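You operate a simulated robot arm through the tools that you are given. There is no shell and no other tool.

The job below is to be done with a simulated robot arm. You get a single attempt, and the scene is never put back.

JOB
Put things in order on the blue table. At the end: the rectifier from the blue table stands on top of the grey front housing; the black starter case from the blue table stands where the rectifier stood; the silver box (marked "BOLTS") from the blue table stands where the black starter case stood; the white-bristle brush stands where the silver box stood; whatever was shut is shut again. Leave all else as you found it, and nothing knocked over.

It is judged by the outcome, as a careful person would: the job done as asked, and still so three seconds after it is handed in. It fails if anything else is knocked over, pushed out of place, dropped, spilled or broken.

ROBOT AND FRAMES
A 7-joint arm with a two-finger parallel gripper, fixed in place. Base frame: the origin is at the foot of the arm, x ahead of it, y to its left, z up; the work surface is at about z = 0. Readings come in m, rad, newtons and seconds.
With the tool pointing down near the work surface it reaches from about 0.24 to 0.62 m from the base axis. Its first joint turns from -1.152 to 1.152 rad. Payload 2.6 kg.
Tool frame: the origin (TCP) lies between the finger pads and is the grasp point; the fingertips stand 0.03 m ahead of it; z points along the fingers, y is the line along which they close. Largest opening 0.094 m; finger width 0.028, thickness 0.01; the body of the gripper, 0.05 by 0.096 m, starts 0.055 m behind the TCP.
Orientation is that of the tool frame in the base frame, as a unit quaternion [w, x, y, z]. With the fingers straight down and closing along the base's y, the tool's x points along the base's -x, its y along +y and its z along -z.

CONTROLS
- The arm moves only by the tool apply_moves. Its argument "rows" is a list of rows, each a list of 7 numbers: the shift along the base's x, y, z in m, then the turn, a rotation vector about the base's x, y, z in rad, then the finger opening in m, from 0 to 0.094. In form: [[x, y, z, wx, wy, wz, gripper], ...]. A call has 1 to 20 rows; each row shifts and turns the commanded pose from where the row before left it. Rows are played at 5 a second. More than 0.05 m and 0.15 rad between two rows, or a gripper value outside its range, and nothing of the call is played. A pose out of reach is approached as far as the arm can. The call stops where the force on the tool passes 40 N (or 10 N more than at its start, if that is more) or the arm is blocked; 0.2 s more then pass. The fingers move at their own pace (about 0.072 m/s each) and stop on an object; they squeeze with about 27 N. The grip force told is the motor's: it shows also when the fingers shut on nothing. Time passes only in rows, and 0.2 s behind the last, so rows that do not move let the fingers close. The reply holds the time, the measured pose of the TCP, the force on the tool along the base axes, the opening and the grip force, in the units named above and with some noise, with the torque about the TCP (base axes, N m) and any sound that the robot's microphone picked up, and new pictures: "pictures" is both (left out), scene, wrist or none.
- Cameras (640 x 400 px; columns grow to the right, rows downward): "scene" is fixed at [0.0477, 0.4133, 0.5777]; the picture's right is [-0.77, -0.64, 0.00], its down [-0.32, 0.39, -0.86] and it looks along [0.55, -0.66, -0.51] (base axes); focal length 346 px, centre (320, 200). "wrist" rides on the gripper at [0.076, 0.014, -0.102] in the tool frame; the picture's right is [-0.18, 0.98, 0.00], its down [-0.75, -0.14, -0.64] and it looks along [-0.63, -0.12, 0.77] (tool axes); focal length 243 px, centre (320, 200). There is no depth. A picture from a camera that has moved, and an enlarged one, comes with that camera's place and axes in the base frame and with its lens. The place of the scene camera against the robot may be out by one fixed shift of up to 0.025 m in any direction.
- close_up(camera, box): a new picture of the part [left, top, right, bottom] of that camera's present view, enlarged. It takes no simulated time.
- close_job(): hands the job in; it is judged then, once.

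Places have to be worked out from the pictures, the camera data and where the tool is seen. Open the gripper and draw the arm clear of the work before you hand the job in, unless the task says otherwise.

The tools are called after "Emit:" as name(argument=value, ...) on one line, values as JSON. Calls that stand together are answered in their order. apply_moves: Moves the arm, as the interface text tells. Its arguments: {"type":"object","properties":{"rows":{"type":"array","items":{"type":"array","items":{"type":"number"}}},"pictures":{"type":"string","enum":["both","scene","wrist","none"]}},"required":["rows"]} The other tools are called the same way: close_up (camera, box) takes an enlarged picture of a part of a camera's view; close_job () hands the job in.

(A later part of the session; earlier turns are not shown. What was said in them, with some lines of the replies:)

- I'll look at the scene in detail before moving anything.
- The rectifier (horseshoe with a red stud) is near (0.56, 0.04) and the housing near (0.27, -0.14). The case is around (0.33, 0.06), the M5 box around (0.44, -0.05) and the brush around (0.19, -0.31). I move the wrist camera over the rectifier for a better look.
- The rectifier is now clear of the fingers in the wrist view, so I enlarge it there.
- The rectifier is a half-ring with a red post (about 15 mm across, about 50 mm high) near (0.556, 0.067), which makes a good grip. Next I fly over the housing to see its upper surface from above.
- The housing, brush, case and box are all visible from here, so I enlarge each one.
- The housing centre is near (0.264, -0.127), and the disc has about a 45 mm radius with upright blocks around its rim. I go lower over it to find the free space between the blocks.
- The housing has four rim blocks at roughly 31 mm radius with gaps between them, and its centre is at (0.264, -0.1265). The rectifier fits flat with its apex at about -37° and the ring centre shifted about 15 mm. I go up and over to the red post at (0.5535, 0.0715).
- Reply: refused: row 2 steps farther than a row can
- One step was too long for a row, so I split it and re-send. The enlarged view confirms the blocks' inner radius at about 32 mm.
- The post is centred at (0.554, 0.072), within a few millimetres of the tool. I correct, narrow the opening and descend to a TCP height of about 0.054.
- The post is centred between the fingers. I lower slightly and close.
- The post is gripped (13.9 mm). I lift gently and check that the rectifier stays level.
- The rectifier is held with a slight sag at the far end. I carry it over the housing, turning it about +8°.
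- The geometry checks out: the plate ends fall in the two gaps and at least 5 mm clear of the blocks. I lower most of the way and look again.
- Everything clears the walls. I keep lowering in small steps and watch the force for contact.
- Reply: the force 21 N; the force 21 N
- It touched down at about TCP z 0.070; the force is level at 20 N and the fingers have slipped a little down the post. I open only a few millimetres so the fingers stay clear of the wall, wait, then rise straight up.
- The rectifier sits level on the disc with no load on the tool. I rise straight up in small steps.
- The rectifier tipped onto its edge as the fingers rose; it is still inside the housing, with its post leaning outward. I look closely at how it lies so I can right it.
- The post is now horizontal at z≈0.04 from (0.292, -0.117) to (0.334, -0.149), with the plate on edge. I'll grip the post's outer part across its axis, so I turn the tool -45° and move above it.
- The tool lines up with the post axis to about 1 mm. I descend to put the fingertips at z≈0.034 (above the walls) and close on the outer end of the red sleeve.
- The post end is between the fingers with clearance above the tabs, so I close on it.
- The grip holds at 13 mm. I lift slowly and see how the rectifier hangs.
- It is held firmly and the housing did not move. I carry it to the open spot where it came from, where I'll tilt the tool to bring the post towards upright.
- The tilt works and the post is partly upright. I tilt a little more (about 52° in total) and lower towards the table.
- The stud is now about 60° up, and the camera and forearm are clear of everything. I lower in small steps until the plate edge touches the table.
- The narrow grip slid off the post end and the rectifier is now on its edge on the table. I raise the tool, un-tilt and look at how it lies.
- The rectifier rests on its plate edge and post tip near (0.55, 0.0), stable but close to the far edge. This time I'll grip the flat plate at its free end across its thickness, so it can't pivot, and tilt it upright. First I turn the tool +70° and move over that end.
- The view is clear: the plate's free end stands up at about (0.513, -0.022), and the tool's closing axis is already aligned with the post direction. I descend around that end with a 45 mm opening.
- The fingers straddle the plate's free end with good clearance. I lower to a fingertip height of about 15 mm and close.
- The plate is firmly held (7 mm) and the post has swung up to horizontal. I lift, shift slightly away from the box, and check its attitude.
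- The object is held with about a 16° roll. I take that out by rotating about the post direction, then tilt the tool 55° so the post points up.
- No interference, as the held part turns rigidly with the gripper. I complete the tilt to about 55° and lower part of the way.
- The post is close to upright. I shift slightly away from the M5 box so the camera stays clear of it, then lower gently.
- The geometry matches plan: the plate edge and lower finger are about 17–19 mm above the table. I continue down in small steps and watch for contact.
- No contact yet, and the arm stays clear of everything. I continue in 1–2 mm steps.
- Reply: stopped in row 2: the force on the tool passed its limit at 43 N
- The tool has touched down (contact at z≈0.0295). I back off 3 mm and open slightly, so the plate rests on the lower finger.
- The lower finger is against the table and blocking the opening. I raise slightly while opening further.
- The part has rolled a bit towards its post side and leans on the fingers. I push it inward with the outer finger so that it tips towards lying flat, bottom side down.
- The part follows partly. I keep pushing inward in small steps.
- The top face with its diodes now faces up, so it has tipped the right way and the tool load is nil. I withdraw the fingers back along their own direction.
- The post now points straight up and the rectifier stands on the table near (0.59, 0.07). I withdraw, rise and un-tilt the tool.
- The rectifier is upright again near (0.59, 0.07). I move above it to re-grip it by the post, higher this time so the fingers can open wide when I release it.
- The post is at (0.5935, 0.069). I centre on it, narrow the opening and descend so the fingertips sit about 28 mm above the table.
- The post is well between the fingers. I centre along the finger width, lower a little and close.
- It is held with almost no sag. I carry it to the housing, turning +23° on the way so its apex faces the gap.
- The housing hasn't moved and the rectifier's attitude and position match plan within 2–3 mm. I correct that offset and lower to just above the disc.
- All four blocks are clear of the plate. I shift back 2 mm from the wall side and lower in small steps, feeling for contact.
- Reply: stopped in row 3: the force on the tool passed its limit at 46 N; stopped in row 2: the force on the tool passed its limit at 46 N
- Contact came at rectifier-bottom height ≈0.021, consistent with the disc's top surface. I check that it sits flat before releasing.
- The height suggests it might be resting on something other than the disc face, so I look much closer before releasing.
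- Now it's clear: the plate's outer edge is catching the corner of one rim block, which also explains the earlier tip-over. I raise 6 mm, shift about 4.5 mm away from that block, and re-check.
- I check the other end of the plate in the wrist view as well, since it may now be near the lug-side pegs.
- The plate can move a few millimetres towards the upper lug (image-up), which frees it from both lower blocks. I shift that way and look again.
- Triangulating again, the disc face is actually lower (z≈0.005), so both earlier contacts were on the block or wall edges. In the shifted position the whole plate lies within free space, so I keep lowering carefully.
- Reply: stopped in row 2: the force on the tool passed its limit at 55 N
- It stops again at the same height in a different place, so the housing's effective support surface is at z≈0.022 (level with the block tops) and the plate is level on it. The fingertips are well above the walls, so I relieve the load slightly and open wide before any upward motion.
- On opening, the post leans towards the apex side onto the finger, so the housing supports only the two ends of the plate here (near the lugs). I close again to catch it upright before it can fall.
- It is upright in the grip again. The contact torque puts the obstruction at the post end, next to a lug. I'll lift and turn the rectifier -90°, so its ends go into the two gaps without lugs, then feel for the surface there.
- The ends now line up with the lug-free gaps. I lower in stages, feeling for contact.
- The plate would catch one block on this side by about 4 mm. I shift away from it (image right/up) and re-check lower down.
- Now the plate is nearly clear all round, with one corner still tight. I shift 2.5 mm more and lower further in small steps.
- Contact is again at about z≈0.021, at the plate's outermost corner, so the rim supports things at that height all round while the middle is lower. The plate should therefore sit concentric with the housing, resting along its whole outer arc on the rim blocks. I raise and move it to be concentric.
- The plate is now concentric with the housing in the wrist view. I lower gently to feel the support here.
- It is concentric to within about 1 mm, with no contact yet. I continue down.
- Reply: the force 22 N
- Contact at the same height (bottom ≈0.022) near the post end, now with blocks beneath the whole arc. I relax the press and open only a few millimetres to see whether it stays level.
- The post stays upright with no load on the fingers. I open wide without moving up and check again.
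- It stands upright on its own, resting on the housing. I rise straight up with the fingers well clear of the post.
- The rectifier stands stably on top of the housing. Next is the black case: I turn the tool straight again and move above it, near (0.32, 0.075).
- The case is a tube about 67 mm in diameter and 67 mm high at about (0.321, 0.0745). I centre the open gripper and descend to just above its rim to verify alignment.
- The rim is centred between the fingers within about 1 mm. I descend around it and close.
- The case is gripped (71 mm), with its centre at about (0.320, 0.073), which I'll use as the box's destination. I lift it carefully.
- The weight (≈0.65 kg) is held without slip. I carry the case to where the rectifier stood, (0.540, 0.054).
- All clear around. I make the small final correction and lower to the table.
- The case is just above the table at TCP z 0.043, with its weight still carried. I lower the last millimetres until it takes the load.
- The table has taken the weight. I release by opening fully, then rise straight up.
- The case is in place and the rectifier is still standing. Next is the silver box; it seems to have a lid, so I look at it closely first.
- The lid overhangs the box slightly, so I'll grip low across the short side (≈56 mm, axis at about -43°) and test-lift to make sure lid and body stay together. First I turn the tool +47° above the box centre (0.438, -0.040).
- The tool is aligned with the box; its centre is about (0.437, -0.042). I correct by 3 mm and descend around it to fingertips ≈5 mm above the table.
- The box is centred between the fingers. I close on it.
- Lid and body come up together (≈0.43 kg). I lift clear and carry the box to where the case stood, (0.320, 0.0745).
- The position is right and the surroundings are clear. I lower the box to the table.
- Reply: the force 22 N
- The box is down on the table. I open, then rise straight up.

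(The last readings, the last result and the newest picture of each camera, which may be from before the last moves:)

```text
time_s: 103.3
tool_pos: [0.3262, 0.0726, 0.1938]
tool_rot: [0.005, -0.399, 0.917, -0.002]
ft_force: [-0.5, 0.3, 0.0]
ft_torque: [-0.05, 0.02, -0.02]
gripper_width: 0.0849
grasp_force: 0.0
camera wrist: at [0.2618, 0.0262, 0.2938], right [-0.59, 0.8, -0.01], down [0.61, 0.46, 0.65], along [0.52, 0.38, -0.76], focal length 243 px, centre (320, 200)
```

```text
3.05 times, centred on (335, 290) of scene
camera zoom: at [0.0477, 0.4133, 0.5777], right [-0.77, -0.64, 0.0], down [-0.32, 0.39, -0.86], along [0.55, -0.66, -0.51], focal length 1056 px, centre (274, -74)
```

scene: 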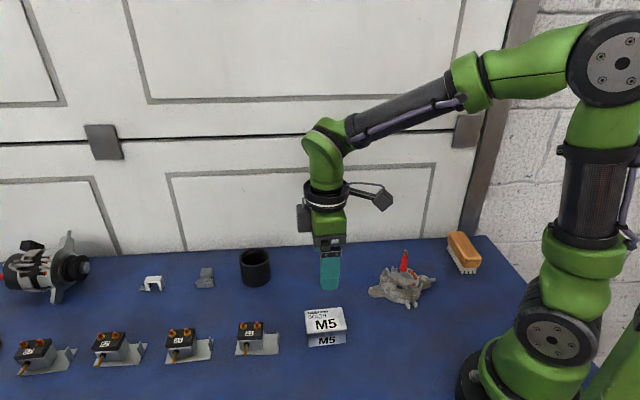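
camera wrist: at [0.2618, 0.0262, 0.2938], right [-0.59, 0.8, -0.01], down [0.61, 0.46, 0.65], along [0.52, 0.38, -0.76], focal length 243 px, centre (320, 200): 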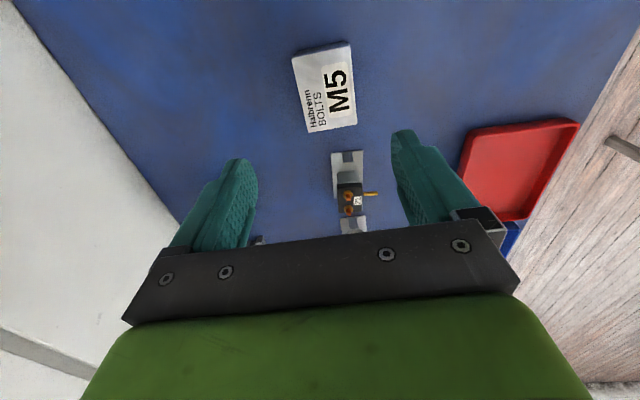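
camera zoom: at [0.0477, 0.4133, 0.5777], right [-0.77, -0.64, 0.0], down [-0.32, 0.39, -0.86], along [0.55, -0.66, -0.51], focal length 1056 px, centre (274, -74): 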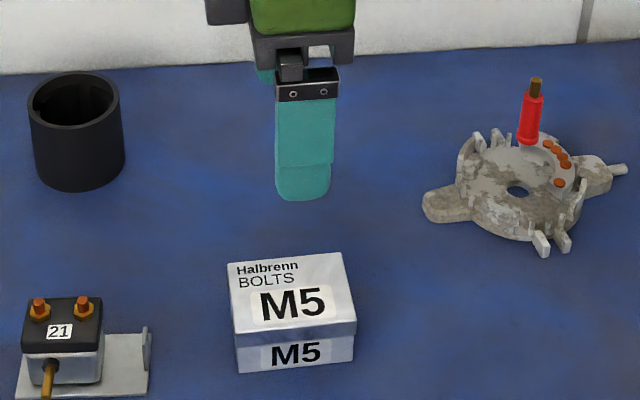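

The box stands where the case was. Now the brush at about (0.194, -0.312), long axis at roughly -51°: I move over it at a safe height while turning the tool.

Emit:
apply_moves(rows=[[-0.011, -0.032, 0.003, 0, 0, -0.1425, 0.085], [-0.011, -0.032, 0.003, 0, 0, -0.1425, 0.085], [-0.011, -0.032, 0.003, 0, 0, -0.1425, 0.085], [-0.011, -0.032, 0.003, 0, 0, -0.1425, 0.085], [-0.011, -0.032, 0, 0, 0, -0.1425, 0.085], [-0.011, -0.032, 0, 0, 0, -0.1425, 0.085], [-0.011, -0.032, 0, 0, 0, -0.1425, 0.085], [-0.011, -0.032, 0, 0, 0, -0.1425, 0.085], [-0.011, -0.032, 0, 0, 0, -0.1425, 0.085], [-0.011, -0.032, 0, 0, 0, -0.1425, 0.085], [-0.011, -0.032, 0, 0, 0, -0.1425, 0.085], [-0.011, -0.032, 0, 0, 0, -0.1425, 0.085], [0, 0, 0, 0, 0, 0, 0.085]])

Emit:
close_up(camera="wrist", box=[190, 0, 450, 180])

```text
time_s: 106.1
tool_pos: [0.1867, -0.3099, 0.2013]
tool_rot: [0.001, 0.43, 0.903, -0.006]
ft_force: [-0.2, -0.3, -0.8]
ft_torque: [-0.01, 0.02, 0.0]
gripper_width: 0.085
grasp_force: 0.0
camera wrist: at [0.1507, -0.2403, 0.3045], right [0.88, 0.48, -0.01], down [0.37, -0.67, 0.65], along [0.3, -0.57, -0.76], focal length 243 px, centre (320, 200)
```

scene: 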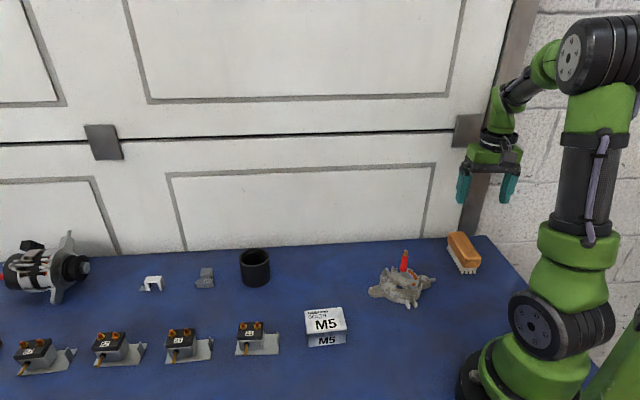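
wrist: 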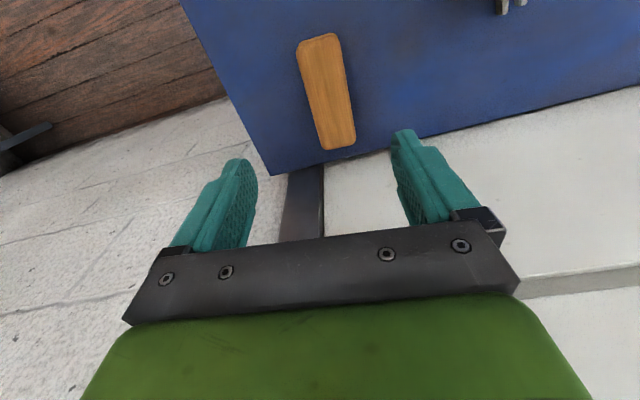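

```text
2.22 times, centred on (320, 90) of wrist
camera zoom: at [0.1507, -0.2403, 0.3045], right [0.88, 0.48, -0.01], down [0.37, -0.67, 0.65], along [0.3, -0.57, -0.76], focal length 539 px, centre (320, 444)
```

zoom: 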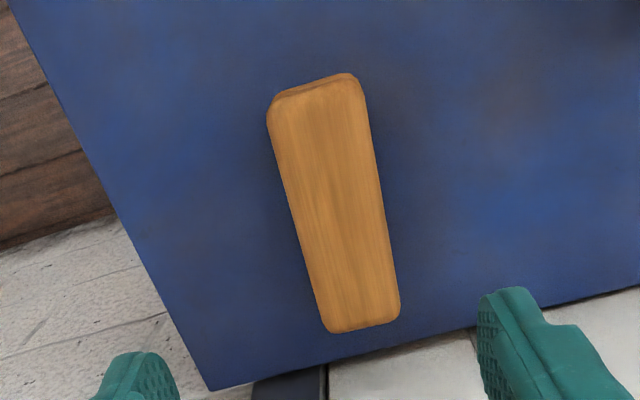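

The brush is in view near the table corner, at about (0.195, -0.308) with its long axis at -47°. I align the tool and go lower to refine.

Emit:
apply_moves(rows=[[0.008, 0.002, -0.04, 0, 0, 0.06, 0.085], [0, 0, -0.04, 0, 0, 0, 0.085], [0, 0, 0, 0, 0, 0, 0.085]])

Emit:
close_up(camera="wrist", box=[190, 0, 450, 180])

Emit:
close_up(camera="scene", box=[420, 190, 520, 290])

```text
time_s: 106.9
tool_pos: [0.1971, -0.3092, 0.1259]
tool_rot: [0.0, 0.403, 0.915, -0.005]
ft_force: [0.1, 0.3, -0.8]
ft_torque: [0.0, -0.02, 0.01]
gripper_width: 0.0851
grasp_force: 0.1
camera wrist: at [0.156, -0.2412, 0.2275], right [0.85, 0.53, -0.01], down [0.41, -0.65, 0.65], along [0.34, -0.55, -0.76], focal length 243 px, centre (320, 200)
```

scene: 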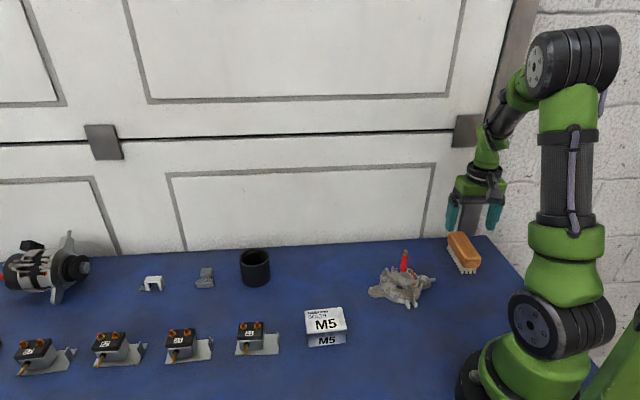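
wrist: 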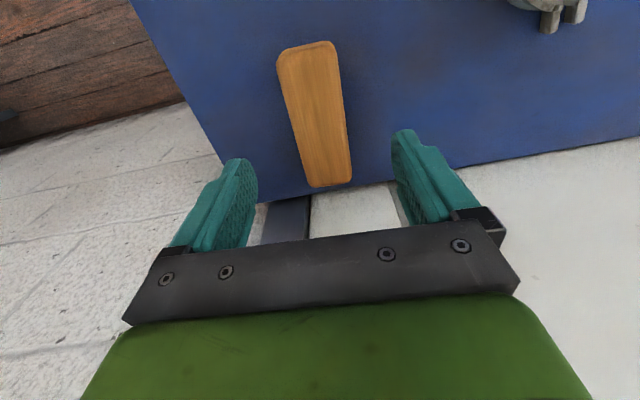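

```text
2.22 times, centred on (320, 90) of wrist
camera zoom: at [0.156, -0.2412, 0.2275], right [0.85, 0.53, -0.01], down [0.41, -0.65, 0.65], along [0.34, -0.55, -0.76], focal length 539 px, centre (320, 444)
```

zoom: 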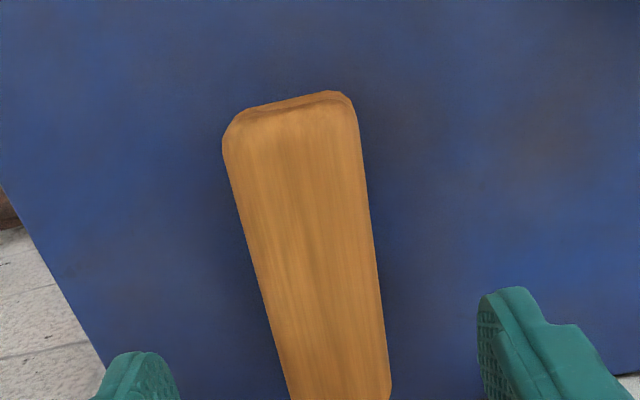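

```text
4.00 times, centred on (470, 240) of scene
camera zoom: at [0.0477, 0.4133, 0.5777], right [-0.77, -0.64, 0.0], down [-0.32, 0.39, -0.86], along [0.55, -0.66, -0.51], focal length 1386 px, centre (-280, 40)
```

zoom: 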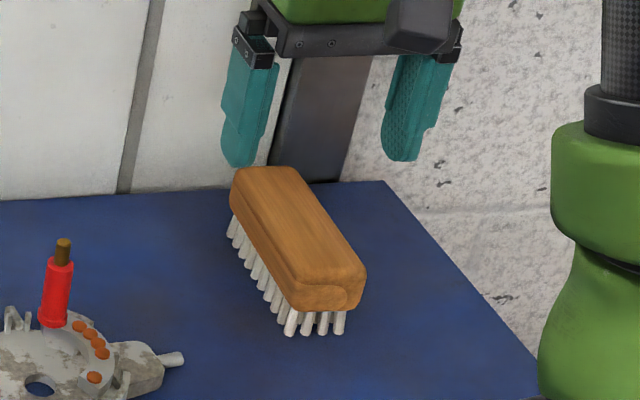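

The tool is aligned with the brush (centre ≈(0.200, -0.3095)). I descend until the fingertips are at the wooden block's sides, above the table, and close.

Emit:
apply_moves(rows=[[0.003, 0, -0.035, 0, 0, 0, 0.085], [0, 0, -0.03, 0, 0, 0, 0.085], [0, 0, -0.012, 0, 0, 0, 0.085], [0, 0, 0, 0, 0, 0, 0.085]])

Emit:
close_up(camera="scene", box=[420, 190, 520, 290])

Emit:
close_up(camera="wrist", box=[190, 60, 450, 240])

```text
time_s: 107.9
tool_pos: [0.2031, -0.3076, 0.0487]
tool_rot: [0.001, 0.403, 0.915, -0.006]
ft_force: [-0.4, 0.6, -0.6]
ft_torque: [-0.02, -0.02, 0.05]
gripper_width: 0.0851
grasp_force: 0.0
camera wrist: at [0.1615, -0.2401, 0.1487], right [0.85, 0.53, -0.01], down [0.41, -0.64, 0.65], along [0.34, -0.55, -0.76], focal length 243 px, centre (320, 200)
```

scene: 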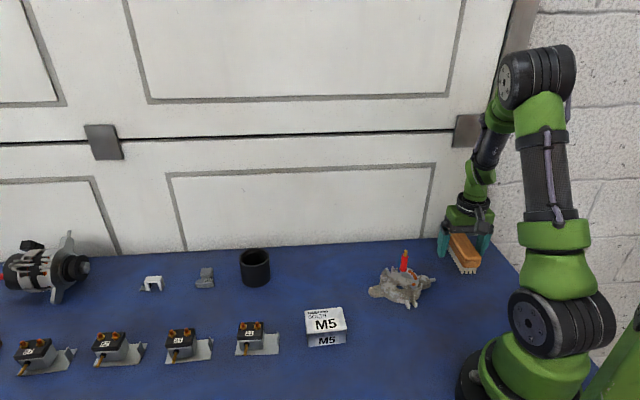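
wrist: 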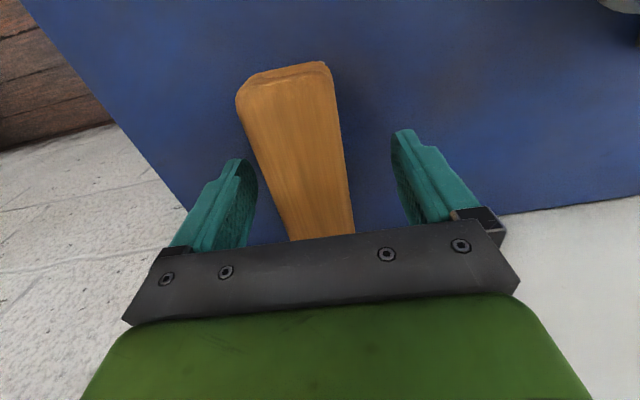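

```text
4.00 times, centred on (470, 240) of scene
camera zoom: at [0.0477, 0.4133, 0.5777], right [-0.77, -0.64, 0.0], down [-0.32, 0.39, -0.86], along [0.55, -0.66, -0.51], focal length 1386 px, centre (-280, 40)
```

zoom: 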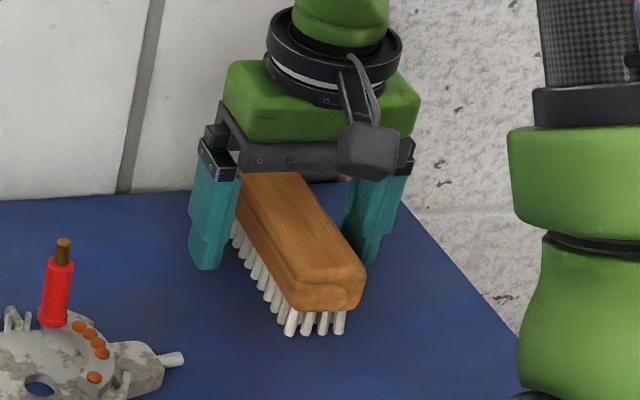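

```text
2.22 times, centred on (320, 150) of wrist
camera zoom: at [0.1615, -0.2401, 0.1487], right [0.85, 0.53, -0.01], down [0.41, -0.64, 0.65], along [0.34, -0.55, -0.76], focal length 539 px, centre (320, 311)
```

zoom: 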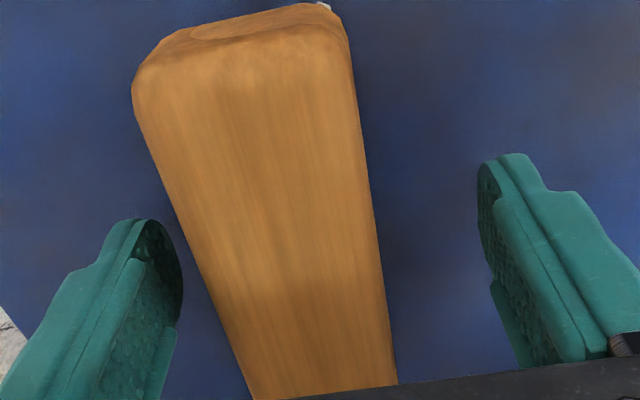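

The brush sits about 6.6 mm off-centre towards the left finger. I shift the tool to centre it, then close.

Emit:
apply_moves(rows=[[-0.0049, -0.0045, 0, 0, 0, 0, 0.085], [0, 0, -0.003, 0, 0, 0, 0.085], [0, 0, 0, 0, 0, 0, 0.07], [0, 0, 0, 0, 0, 0, 0.05], [0, 0, 0, 0, 0, 0, 0.03], [0, 0, 0, 0, 0, 0, 0.03]])

Emit:
close_up(camera="scene", box=[420, 190, 520, 290])

```text
time_s: 109.3
tool_pos: [0.1953, -0.3115, 0.0463]
tool_rot: [0.001, 0.403, 0.915, -0.005]
ft_force: [0.7, -0.6, 0.1]
ft_torque: [-0.02, -0.01, -0.01]
gripper_width: 0.0461
grasp_force: 26.5
camera wrist: at [0.1551, -0.2451, 0.1467], right [0.85, 0.53, -0.01], down [0.41, -0.64, 0.65], along [0.34, -0.55, -0.76], focal length 243 px, centre (320, 200)
```

scene: 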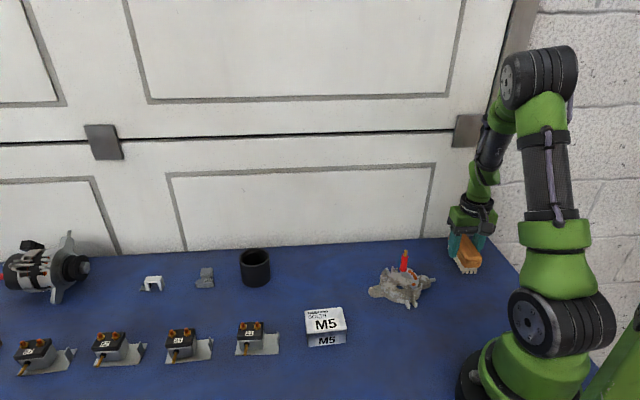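
wrist: 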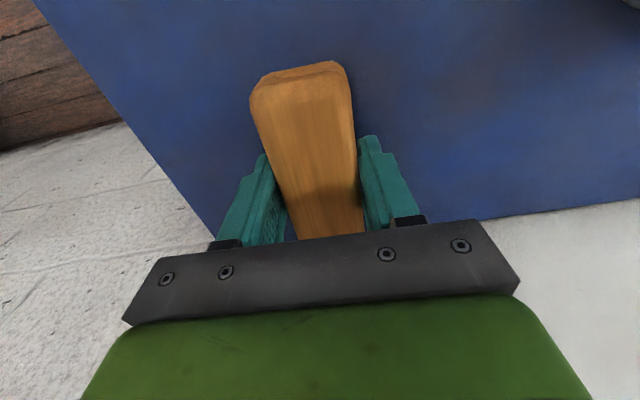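

```text
4.00 times, centred on (470, 240) of scene
camera zoom: at [0.0477, 0.4133, 0.5777], right [-0.77, -0.64, 0.0], down [-0.32, 0.39, -0.86], along [0.55, -0.66, -0.51], focal length 1386 px, centre (-280, 40)
```

zoom: 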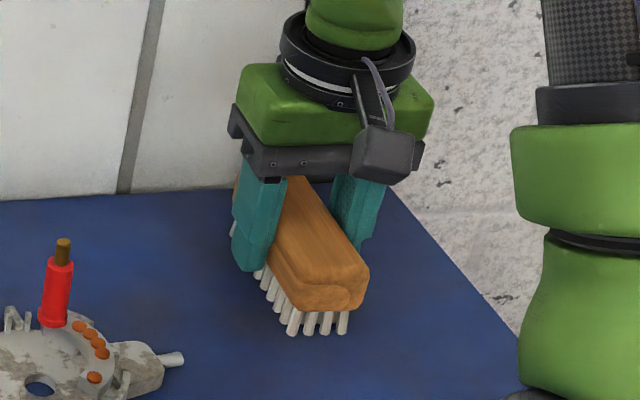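

The brush is gripped (46 mm) at its wooden block. I lift it high enough to clear the rectifier's post.

Emit:
apply_moves(rows=[[0, 0, 0.01, 0, 0, 0, 0.03], [0, 0, 0.03, 0, 0, 0, 0.03], [0, 0, 0.045, 0, 0, 0, 0.03], [0, 0, 0.045, 0, 0, 0, 0.03], [0, 0, 0.045, 0, 0, 0, 0.03], [0, 0, 0, 0, 0, 0, 0.03]])

```text
time_s: 110.7
tool_pos: [0.1987, -0.3108, 0.2224]
tool_rot: [0.001, 0.402, 0.916, -0.005]
ft_force: [-0.7, -0.7, -0.8]
ft_torque: [0.0, 0.04, 0.0]
gripper_width: 0.0464
grasp_force: 27.0
camera wrist: at [0.157, -0.2427, 0.3241], right [0.85, 0.53, -0.01], down [0.41, -0.64, 0.65], along [0.34, -0.55, -0.76], focal length 243 px, centre (320, 200)
```

scene: 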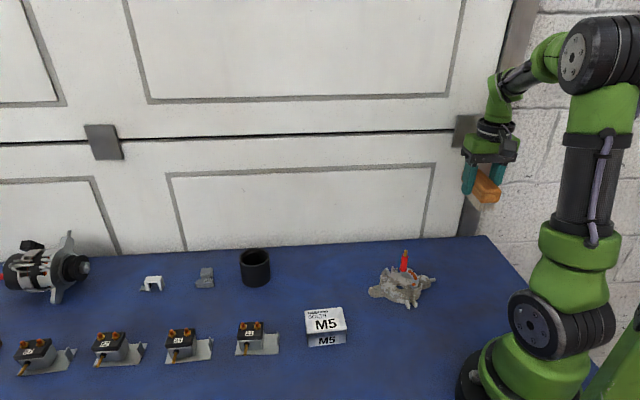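
wrist: 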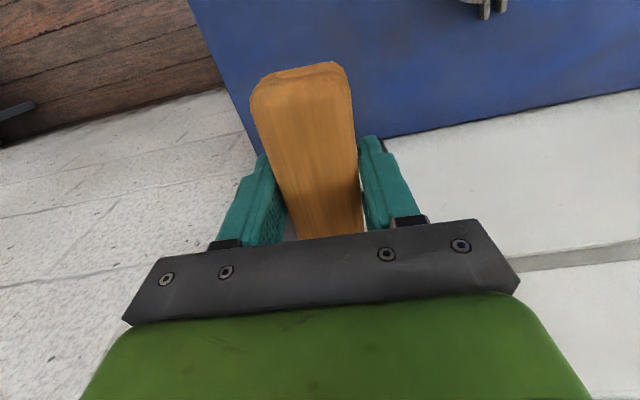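

The brush is held level. I carry it to where the silver box stood, (0.438, -0.0425).

Emit:
apply_moves(rows=[[0.0267, 0.0298, 0, 0, 0, 0, 0.03], [0.0267, 0.0298, 0, 0, 0, 0, 0.03], [0.0267, 0.0298, 0, 0, 0, 0, 0.03], [0.0267, 0.0298, 0, 0, 0, 0, 0.03], [0.0267, 0.0298, 0, 0, 0, 0, 0.03], [0.0267, 0.0298, 0, 0, 0, 0, 0.03], [0.0267, 0.0298, 0, 0, 0, 0, 0.03], [0.0267, 0.0298, 0, 0, 0, 0, 0.03], [0.0267, 0.0298, 0, 0, 0, 0, 0.03], [0, 0, -0.045, 0, 0, 0, 0.03], [0, 0, -0.045, 0, 0, 0, 0.03], [0, 0, 0, 0, 0, 0, 0.03]])

Emit:
close_up(camera="scene", box=[230, 190, 420, 310])

```text
time_s: 113.3
tool_pos: [0.4373, -0.0415, 0.1303]
tool_rot: [0.001, 0.403, 0.915, -0.005]
ft_force: [0.1, 0.2, -1.6]
ft_torque: [0.01, 0.0, 0.01]
gripper_width: 0.046
grasp_force: 26.9
camera wrist: at [0.3968, 0.0256, 0.2309], right [0.85, 0.53, -0.01], down [0.41, -0.64, 0.65], along [0.34, -0.55, -0.76], focal length 243 px, centre (320, 200)
```

scene: 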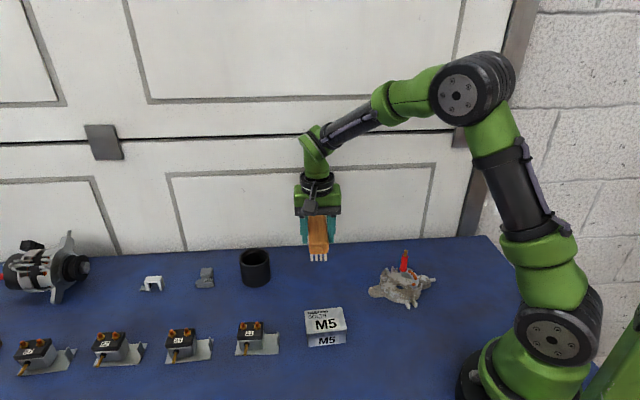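
wrist: 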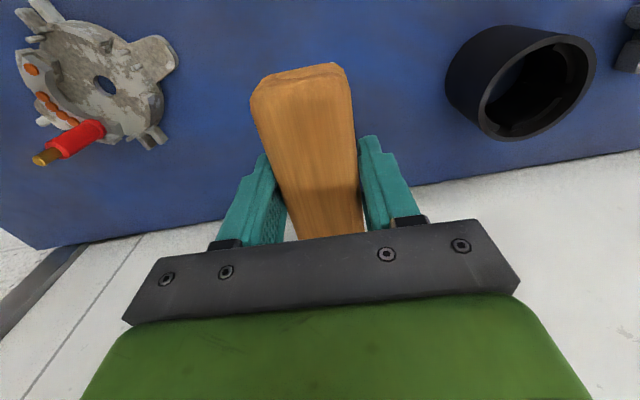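

```text
3.33 times, centred on (325, 250) of scene
camera zoom: at [0.0477, 0.4133, 0.5777], right [-0.77, -0.64, 0.0], down [-0.32, 0.39, -0.86], along [0.55, -0.66, -0.51], focal length 1155 px, centre (303, 33)
```

zoom: 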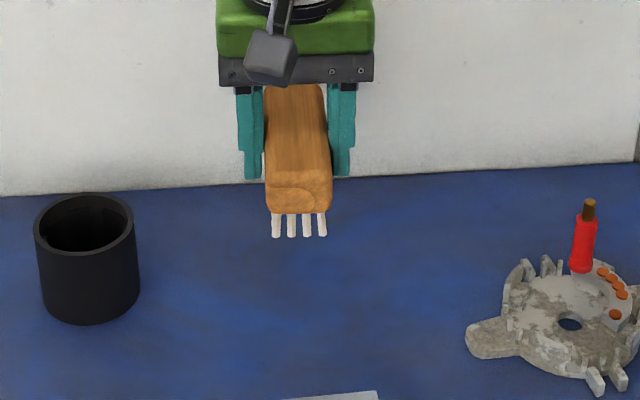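

The spot is free all around. I lower the brush to the table.

Emit:
apply_moves(rows=[[0, 0, -0.04, 0, 0, 0, 0.03], [0, 0, -0.03, 0, 0, 0, 0.03], [0, 0, -0.009, 0, 0, 0, 0.03], [0, 0, 0, 0, 0, 0, 0.03]], pictures="none")

Emit:
apply_moves(rows=[[0, 0, -0.003, 0, 0, 0, 0.03], [0, 0, 0, 0, 0, 0, 0.03]], pictures="none")

Emit:
apply_moves(rows=[[0, 0, -0.0015, 0, 0, 0, 0.03], [0, 0, 0, 0, 0, 0, 0.03]], pictures="scene")

Emit:
close_up(camera="scene", box=[270, 220, 370, 300])

```text
time_s: 114.3
tool_pos: [0.438, -0.0439, 0.0512]
tool_rot: [0.001, 0.402, 0.916, -0.005]
ft_force: [-0.5, 0.2, -1.3]
ft_torque: [-0.02, 0.01, -0.03]
gripper_width: 0.046
grasp_force: 26.2
```

```text
time_s: 114.9
tool_pos: [0.4366, -0.0429, 0.0488]
tool_rot: [0.0, 0.403, 0.915, -0.005]
ft_force: [-0.7, -0.3, -2.4]
ft_torque: [-0.02, 0.01, -0.01]
gripper_width: 0.0463
grasp_force: 26.8
```

```text
time_s: 115.5
tool_pos: [0.4363, -0.0418, 0.0466]
tool_rot: [0.0, 0.403, 0.915, -0.005]
ft_force: [0.0, 0.1, -1.7]
ft_torque: [0.02, -0.04, 0.01]
gripper_width: 0.0462
grasp_force: 27.6
```

scene: 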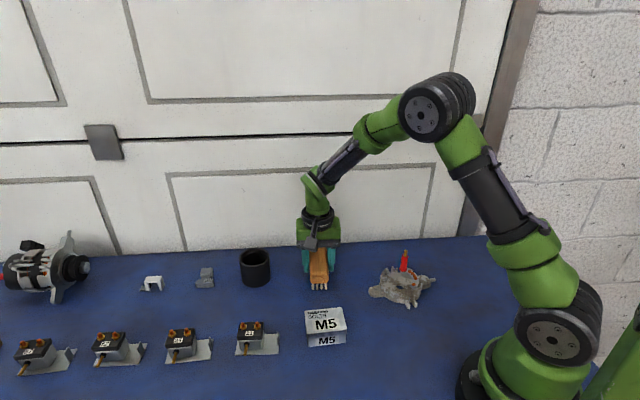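

```text
5.00 times, centred on (320, 260) of scene
camera zoom: at [0.0477, 0.4133, 0.5777], right [-0.77, -0.64, 0.0], down [-0.32, 0.39, -0.86], along [0.55, -0.66, -0.51], focal length 1732 px, centre (320, -100)
```

zoom: 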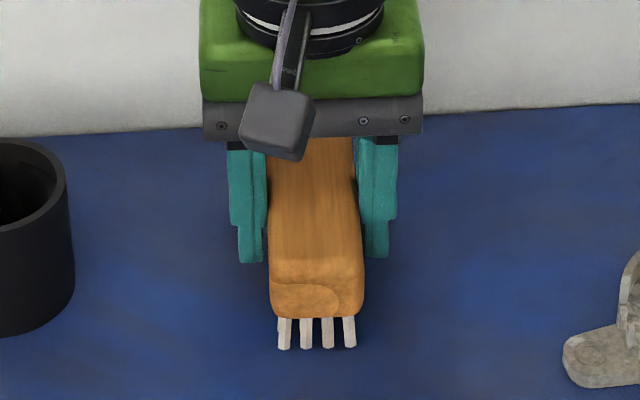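

Nearly on the table with no contact yet. I go down in 1 mm steps.

Emit:
apply_moves(rows=[[0, 0, -0.001, 0, 0, 0, 0.03], [0, 0, 0, 0, 0, 0, 0.03]], pictures="none")

Emit:
apply_moves(rows=[[0, 0, -0.001, 0, 0, 0, 0.03], [0, 0, 0, 0, 0, 0, 0.03]], pictures="none")

```text
time_s: 116.1
tool_pos: [0.4358, -0.0441, 0.046]
tool_rot: [0.0, 0.403, 0.915, -0.006]
ft_force: [0.5, -0.3, -1.4]
ft_torque: [0.0, 0.0, 0.01]
gripper_width: 0.0457
grasp_force: 27.2
```

```text
time_s: 116.7
tool_pos: [0.4359, -0.0416, 0.0447]
tool_rot: [0.001, 0.403, 0.915, -0.004]
ft_force: [-4.5, 0.0, 12.6]
ft_torque: [0.21, 0.24, 0.0]
gripper_width: 0.0462
grasp_force: 26.9
```

The brush is on the table. I open, let it settle, and rise straight up.

Emit:
apply_moves(rows=[[0, 0, 0.0005, 0, 0, 0, 0.06], [0, 0, 0, 0, 0, 0, 0.08], [0, 0, 0, 0, 0, 0, 0.08], [0, 0, 0.02, 0, 0, 0, 0.08], [0, 0, 0.04, 0, 0, 0, 0.08], [0, 0, 0.045, 0, 0, 0, 0.08], [0, 0, 0.045, 0, 0, 0, 0.08], [0, 0, 0.04, 0, 0, 0, 0.08], [0, 0, 0, 0, 0, 0, 0.08]])

Emit:
close_up(camera="scene", box=[220, 230, 450, 350])

Emit:
close_up(camera="scene", box=[370, 235, 434, 295])

```text
time_s: 118.7
tool_pos: [0.4386, -0.0415, 0.2359]
tool_rot: [0.001, 0.402, 0.916, -0.005]
ft_force: [0.1, -0.7, 0.6]
ft_torque: [-0.01, -0.04, -0.02]
gripper_width: 0.08
grasp_force: 0.0
camera wrist: at [0.3961, 0.0258, 0.3369], right [0.85, 0.53, -0.01], down [0.41, -0.64, 0.65], along [0.34, -0.55, -0.76], focal length 243 px, centre (320, 200)
```

scene: 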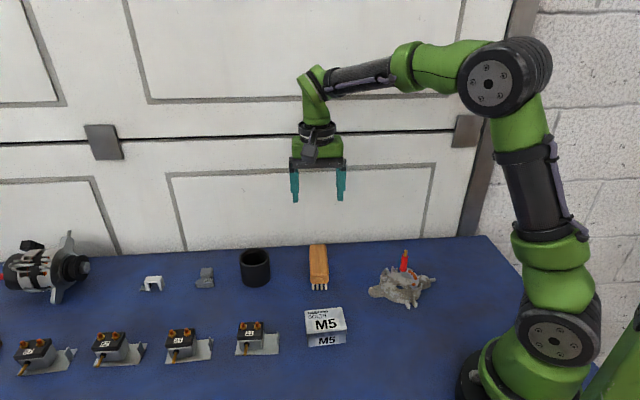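
wrist: 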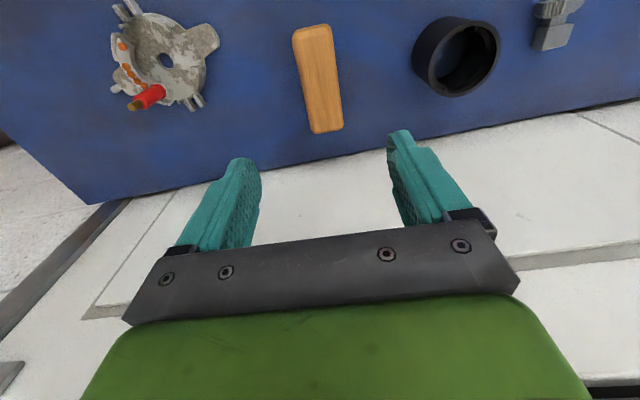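

```text
2.78 times, centred on (335, 290) of scene
camera zoom: at [0.0477, 0.4133, 0.5777], right [-0.77, -0.64, 0.0], down [-0.32, 0.39, -0.86], along [0.55, -0.66, -0.51], focal length 964 px, centre (278, -50)
```

zoom: 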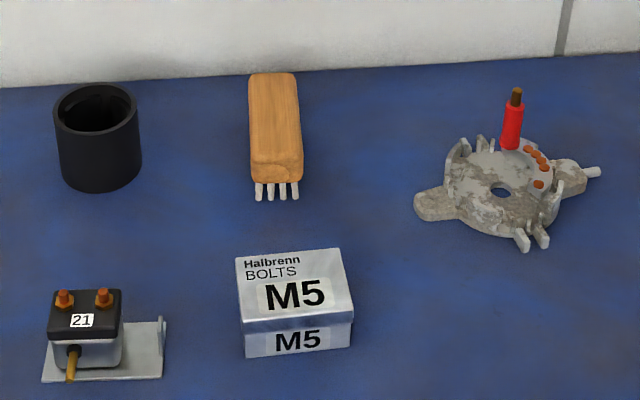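

```text
6.67 times, centred on (402, 265) of scene
camera zoom: at [0.0477, 0.4133, 0.5777], right [-0.77, -0.64, 0.0], down [-0.32, 0.39, -0.86], along [0.55, -0.66, -0.51], focal length 2309 px, centre (-227, -233)
```

zoom: 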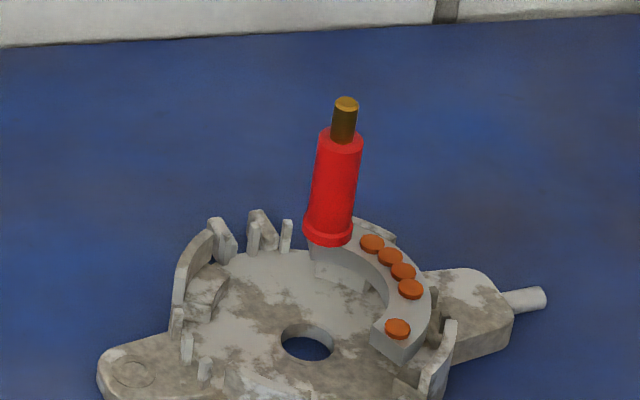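

Everything is in its place: the rectifier upright on the housing, the case, box and brush each on their spots, and all other items unmoved. I draw the arm back to its starting height, then check once more.

Emit:
apply_moves(rows=[[-0.01, -0.005, 0.04, 0, 0, 0, 0.094], [-0.01, -0.005, 0.04, 0, 0, 0, 0.094], [-0.01, -0.005, 0.03, 0, 0, 0, 0.094], [0, 0, 0, 0, 0, 0, 0.094], [0, 0, 0, 0, 0, 0, 0.094], [0, 0, 0, 0, 0, 0, 0.094], [0, 0, 0, 0, 0, 0, 0.094]], pictures="scene")

Emit:
close_up(camera="scene", box=[0, 220, 480, 400])

```text
time_s: 120.3
tool_pos: [0.4082, -0.0583, 0.3457]
tool_rot: [0.001, 0.402, 0.916, -0.005]
ft_force: [1.4, 1.0, 0.6]
ft_torque: [0.02, -0.01, 0.0]
gripper_width: 0.0938
grasp_force: 0.0
```

scene: 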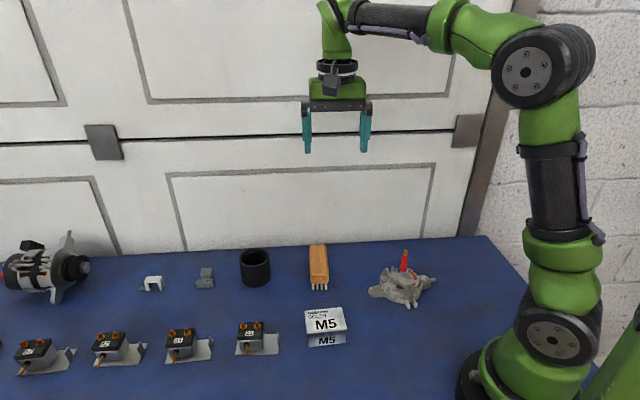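

```text
1.33 times, centred on (240, 310) of scene
camera zoom: at [0.0477, 0.4133, 0.5777], right [-0.77, -0.64, 0.0], down [-0.32, 0.39, -0.86], along [0.55, -0.66, -0.51], focal length 462 px, centre (427, 53)
```

zoom: 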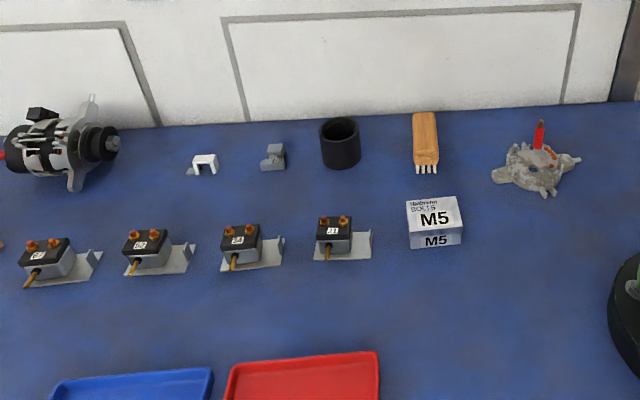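

The final picture shows every item standing where asked, nothing else disturbed, the gripper open and the arm clear. I hand the job in.

Emit:
close_job()

```text
The job is handed in.
```

I finished the job and handed it in; the last pictures show every item where you asked.

- **Rectifier:** it stands upright on top of the grey front housing. It rests on the raised blocks around the housing's rim, not on the flat face below. It had stood there without moving for about 40 seconds when I handed in.
- **Black starter case:** it stands where the rectifier stood.
- **Silver "BOLTS" box:** it stands where the black starter case stood. Its lid stayed on during the move.
- **White-bristle brush:** it stands where the silver box stood, bristles down.

**Rectifier mishap:** on the first try the rectifier tipped over on the housing as I let go of it. While I was righting it, it slipped out of the grip and dropped a few centimetres onto the table. I stood it up again and reset it on the housing. I saw no damage in the pictures, and the housing did not move.

I didn't open anything, and nothing else in view changed position. The gripper is open and the arm is clear of the work.
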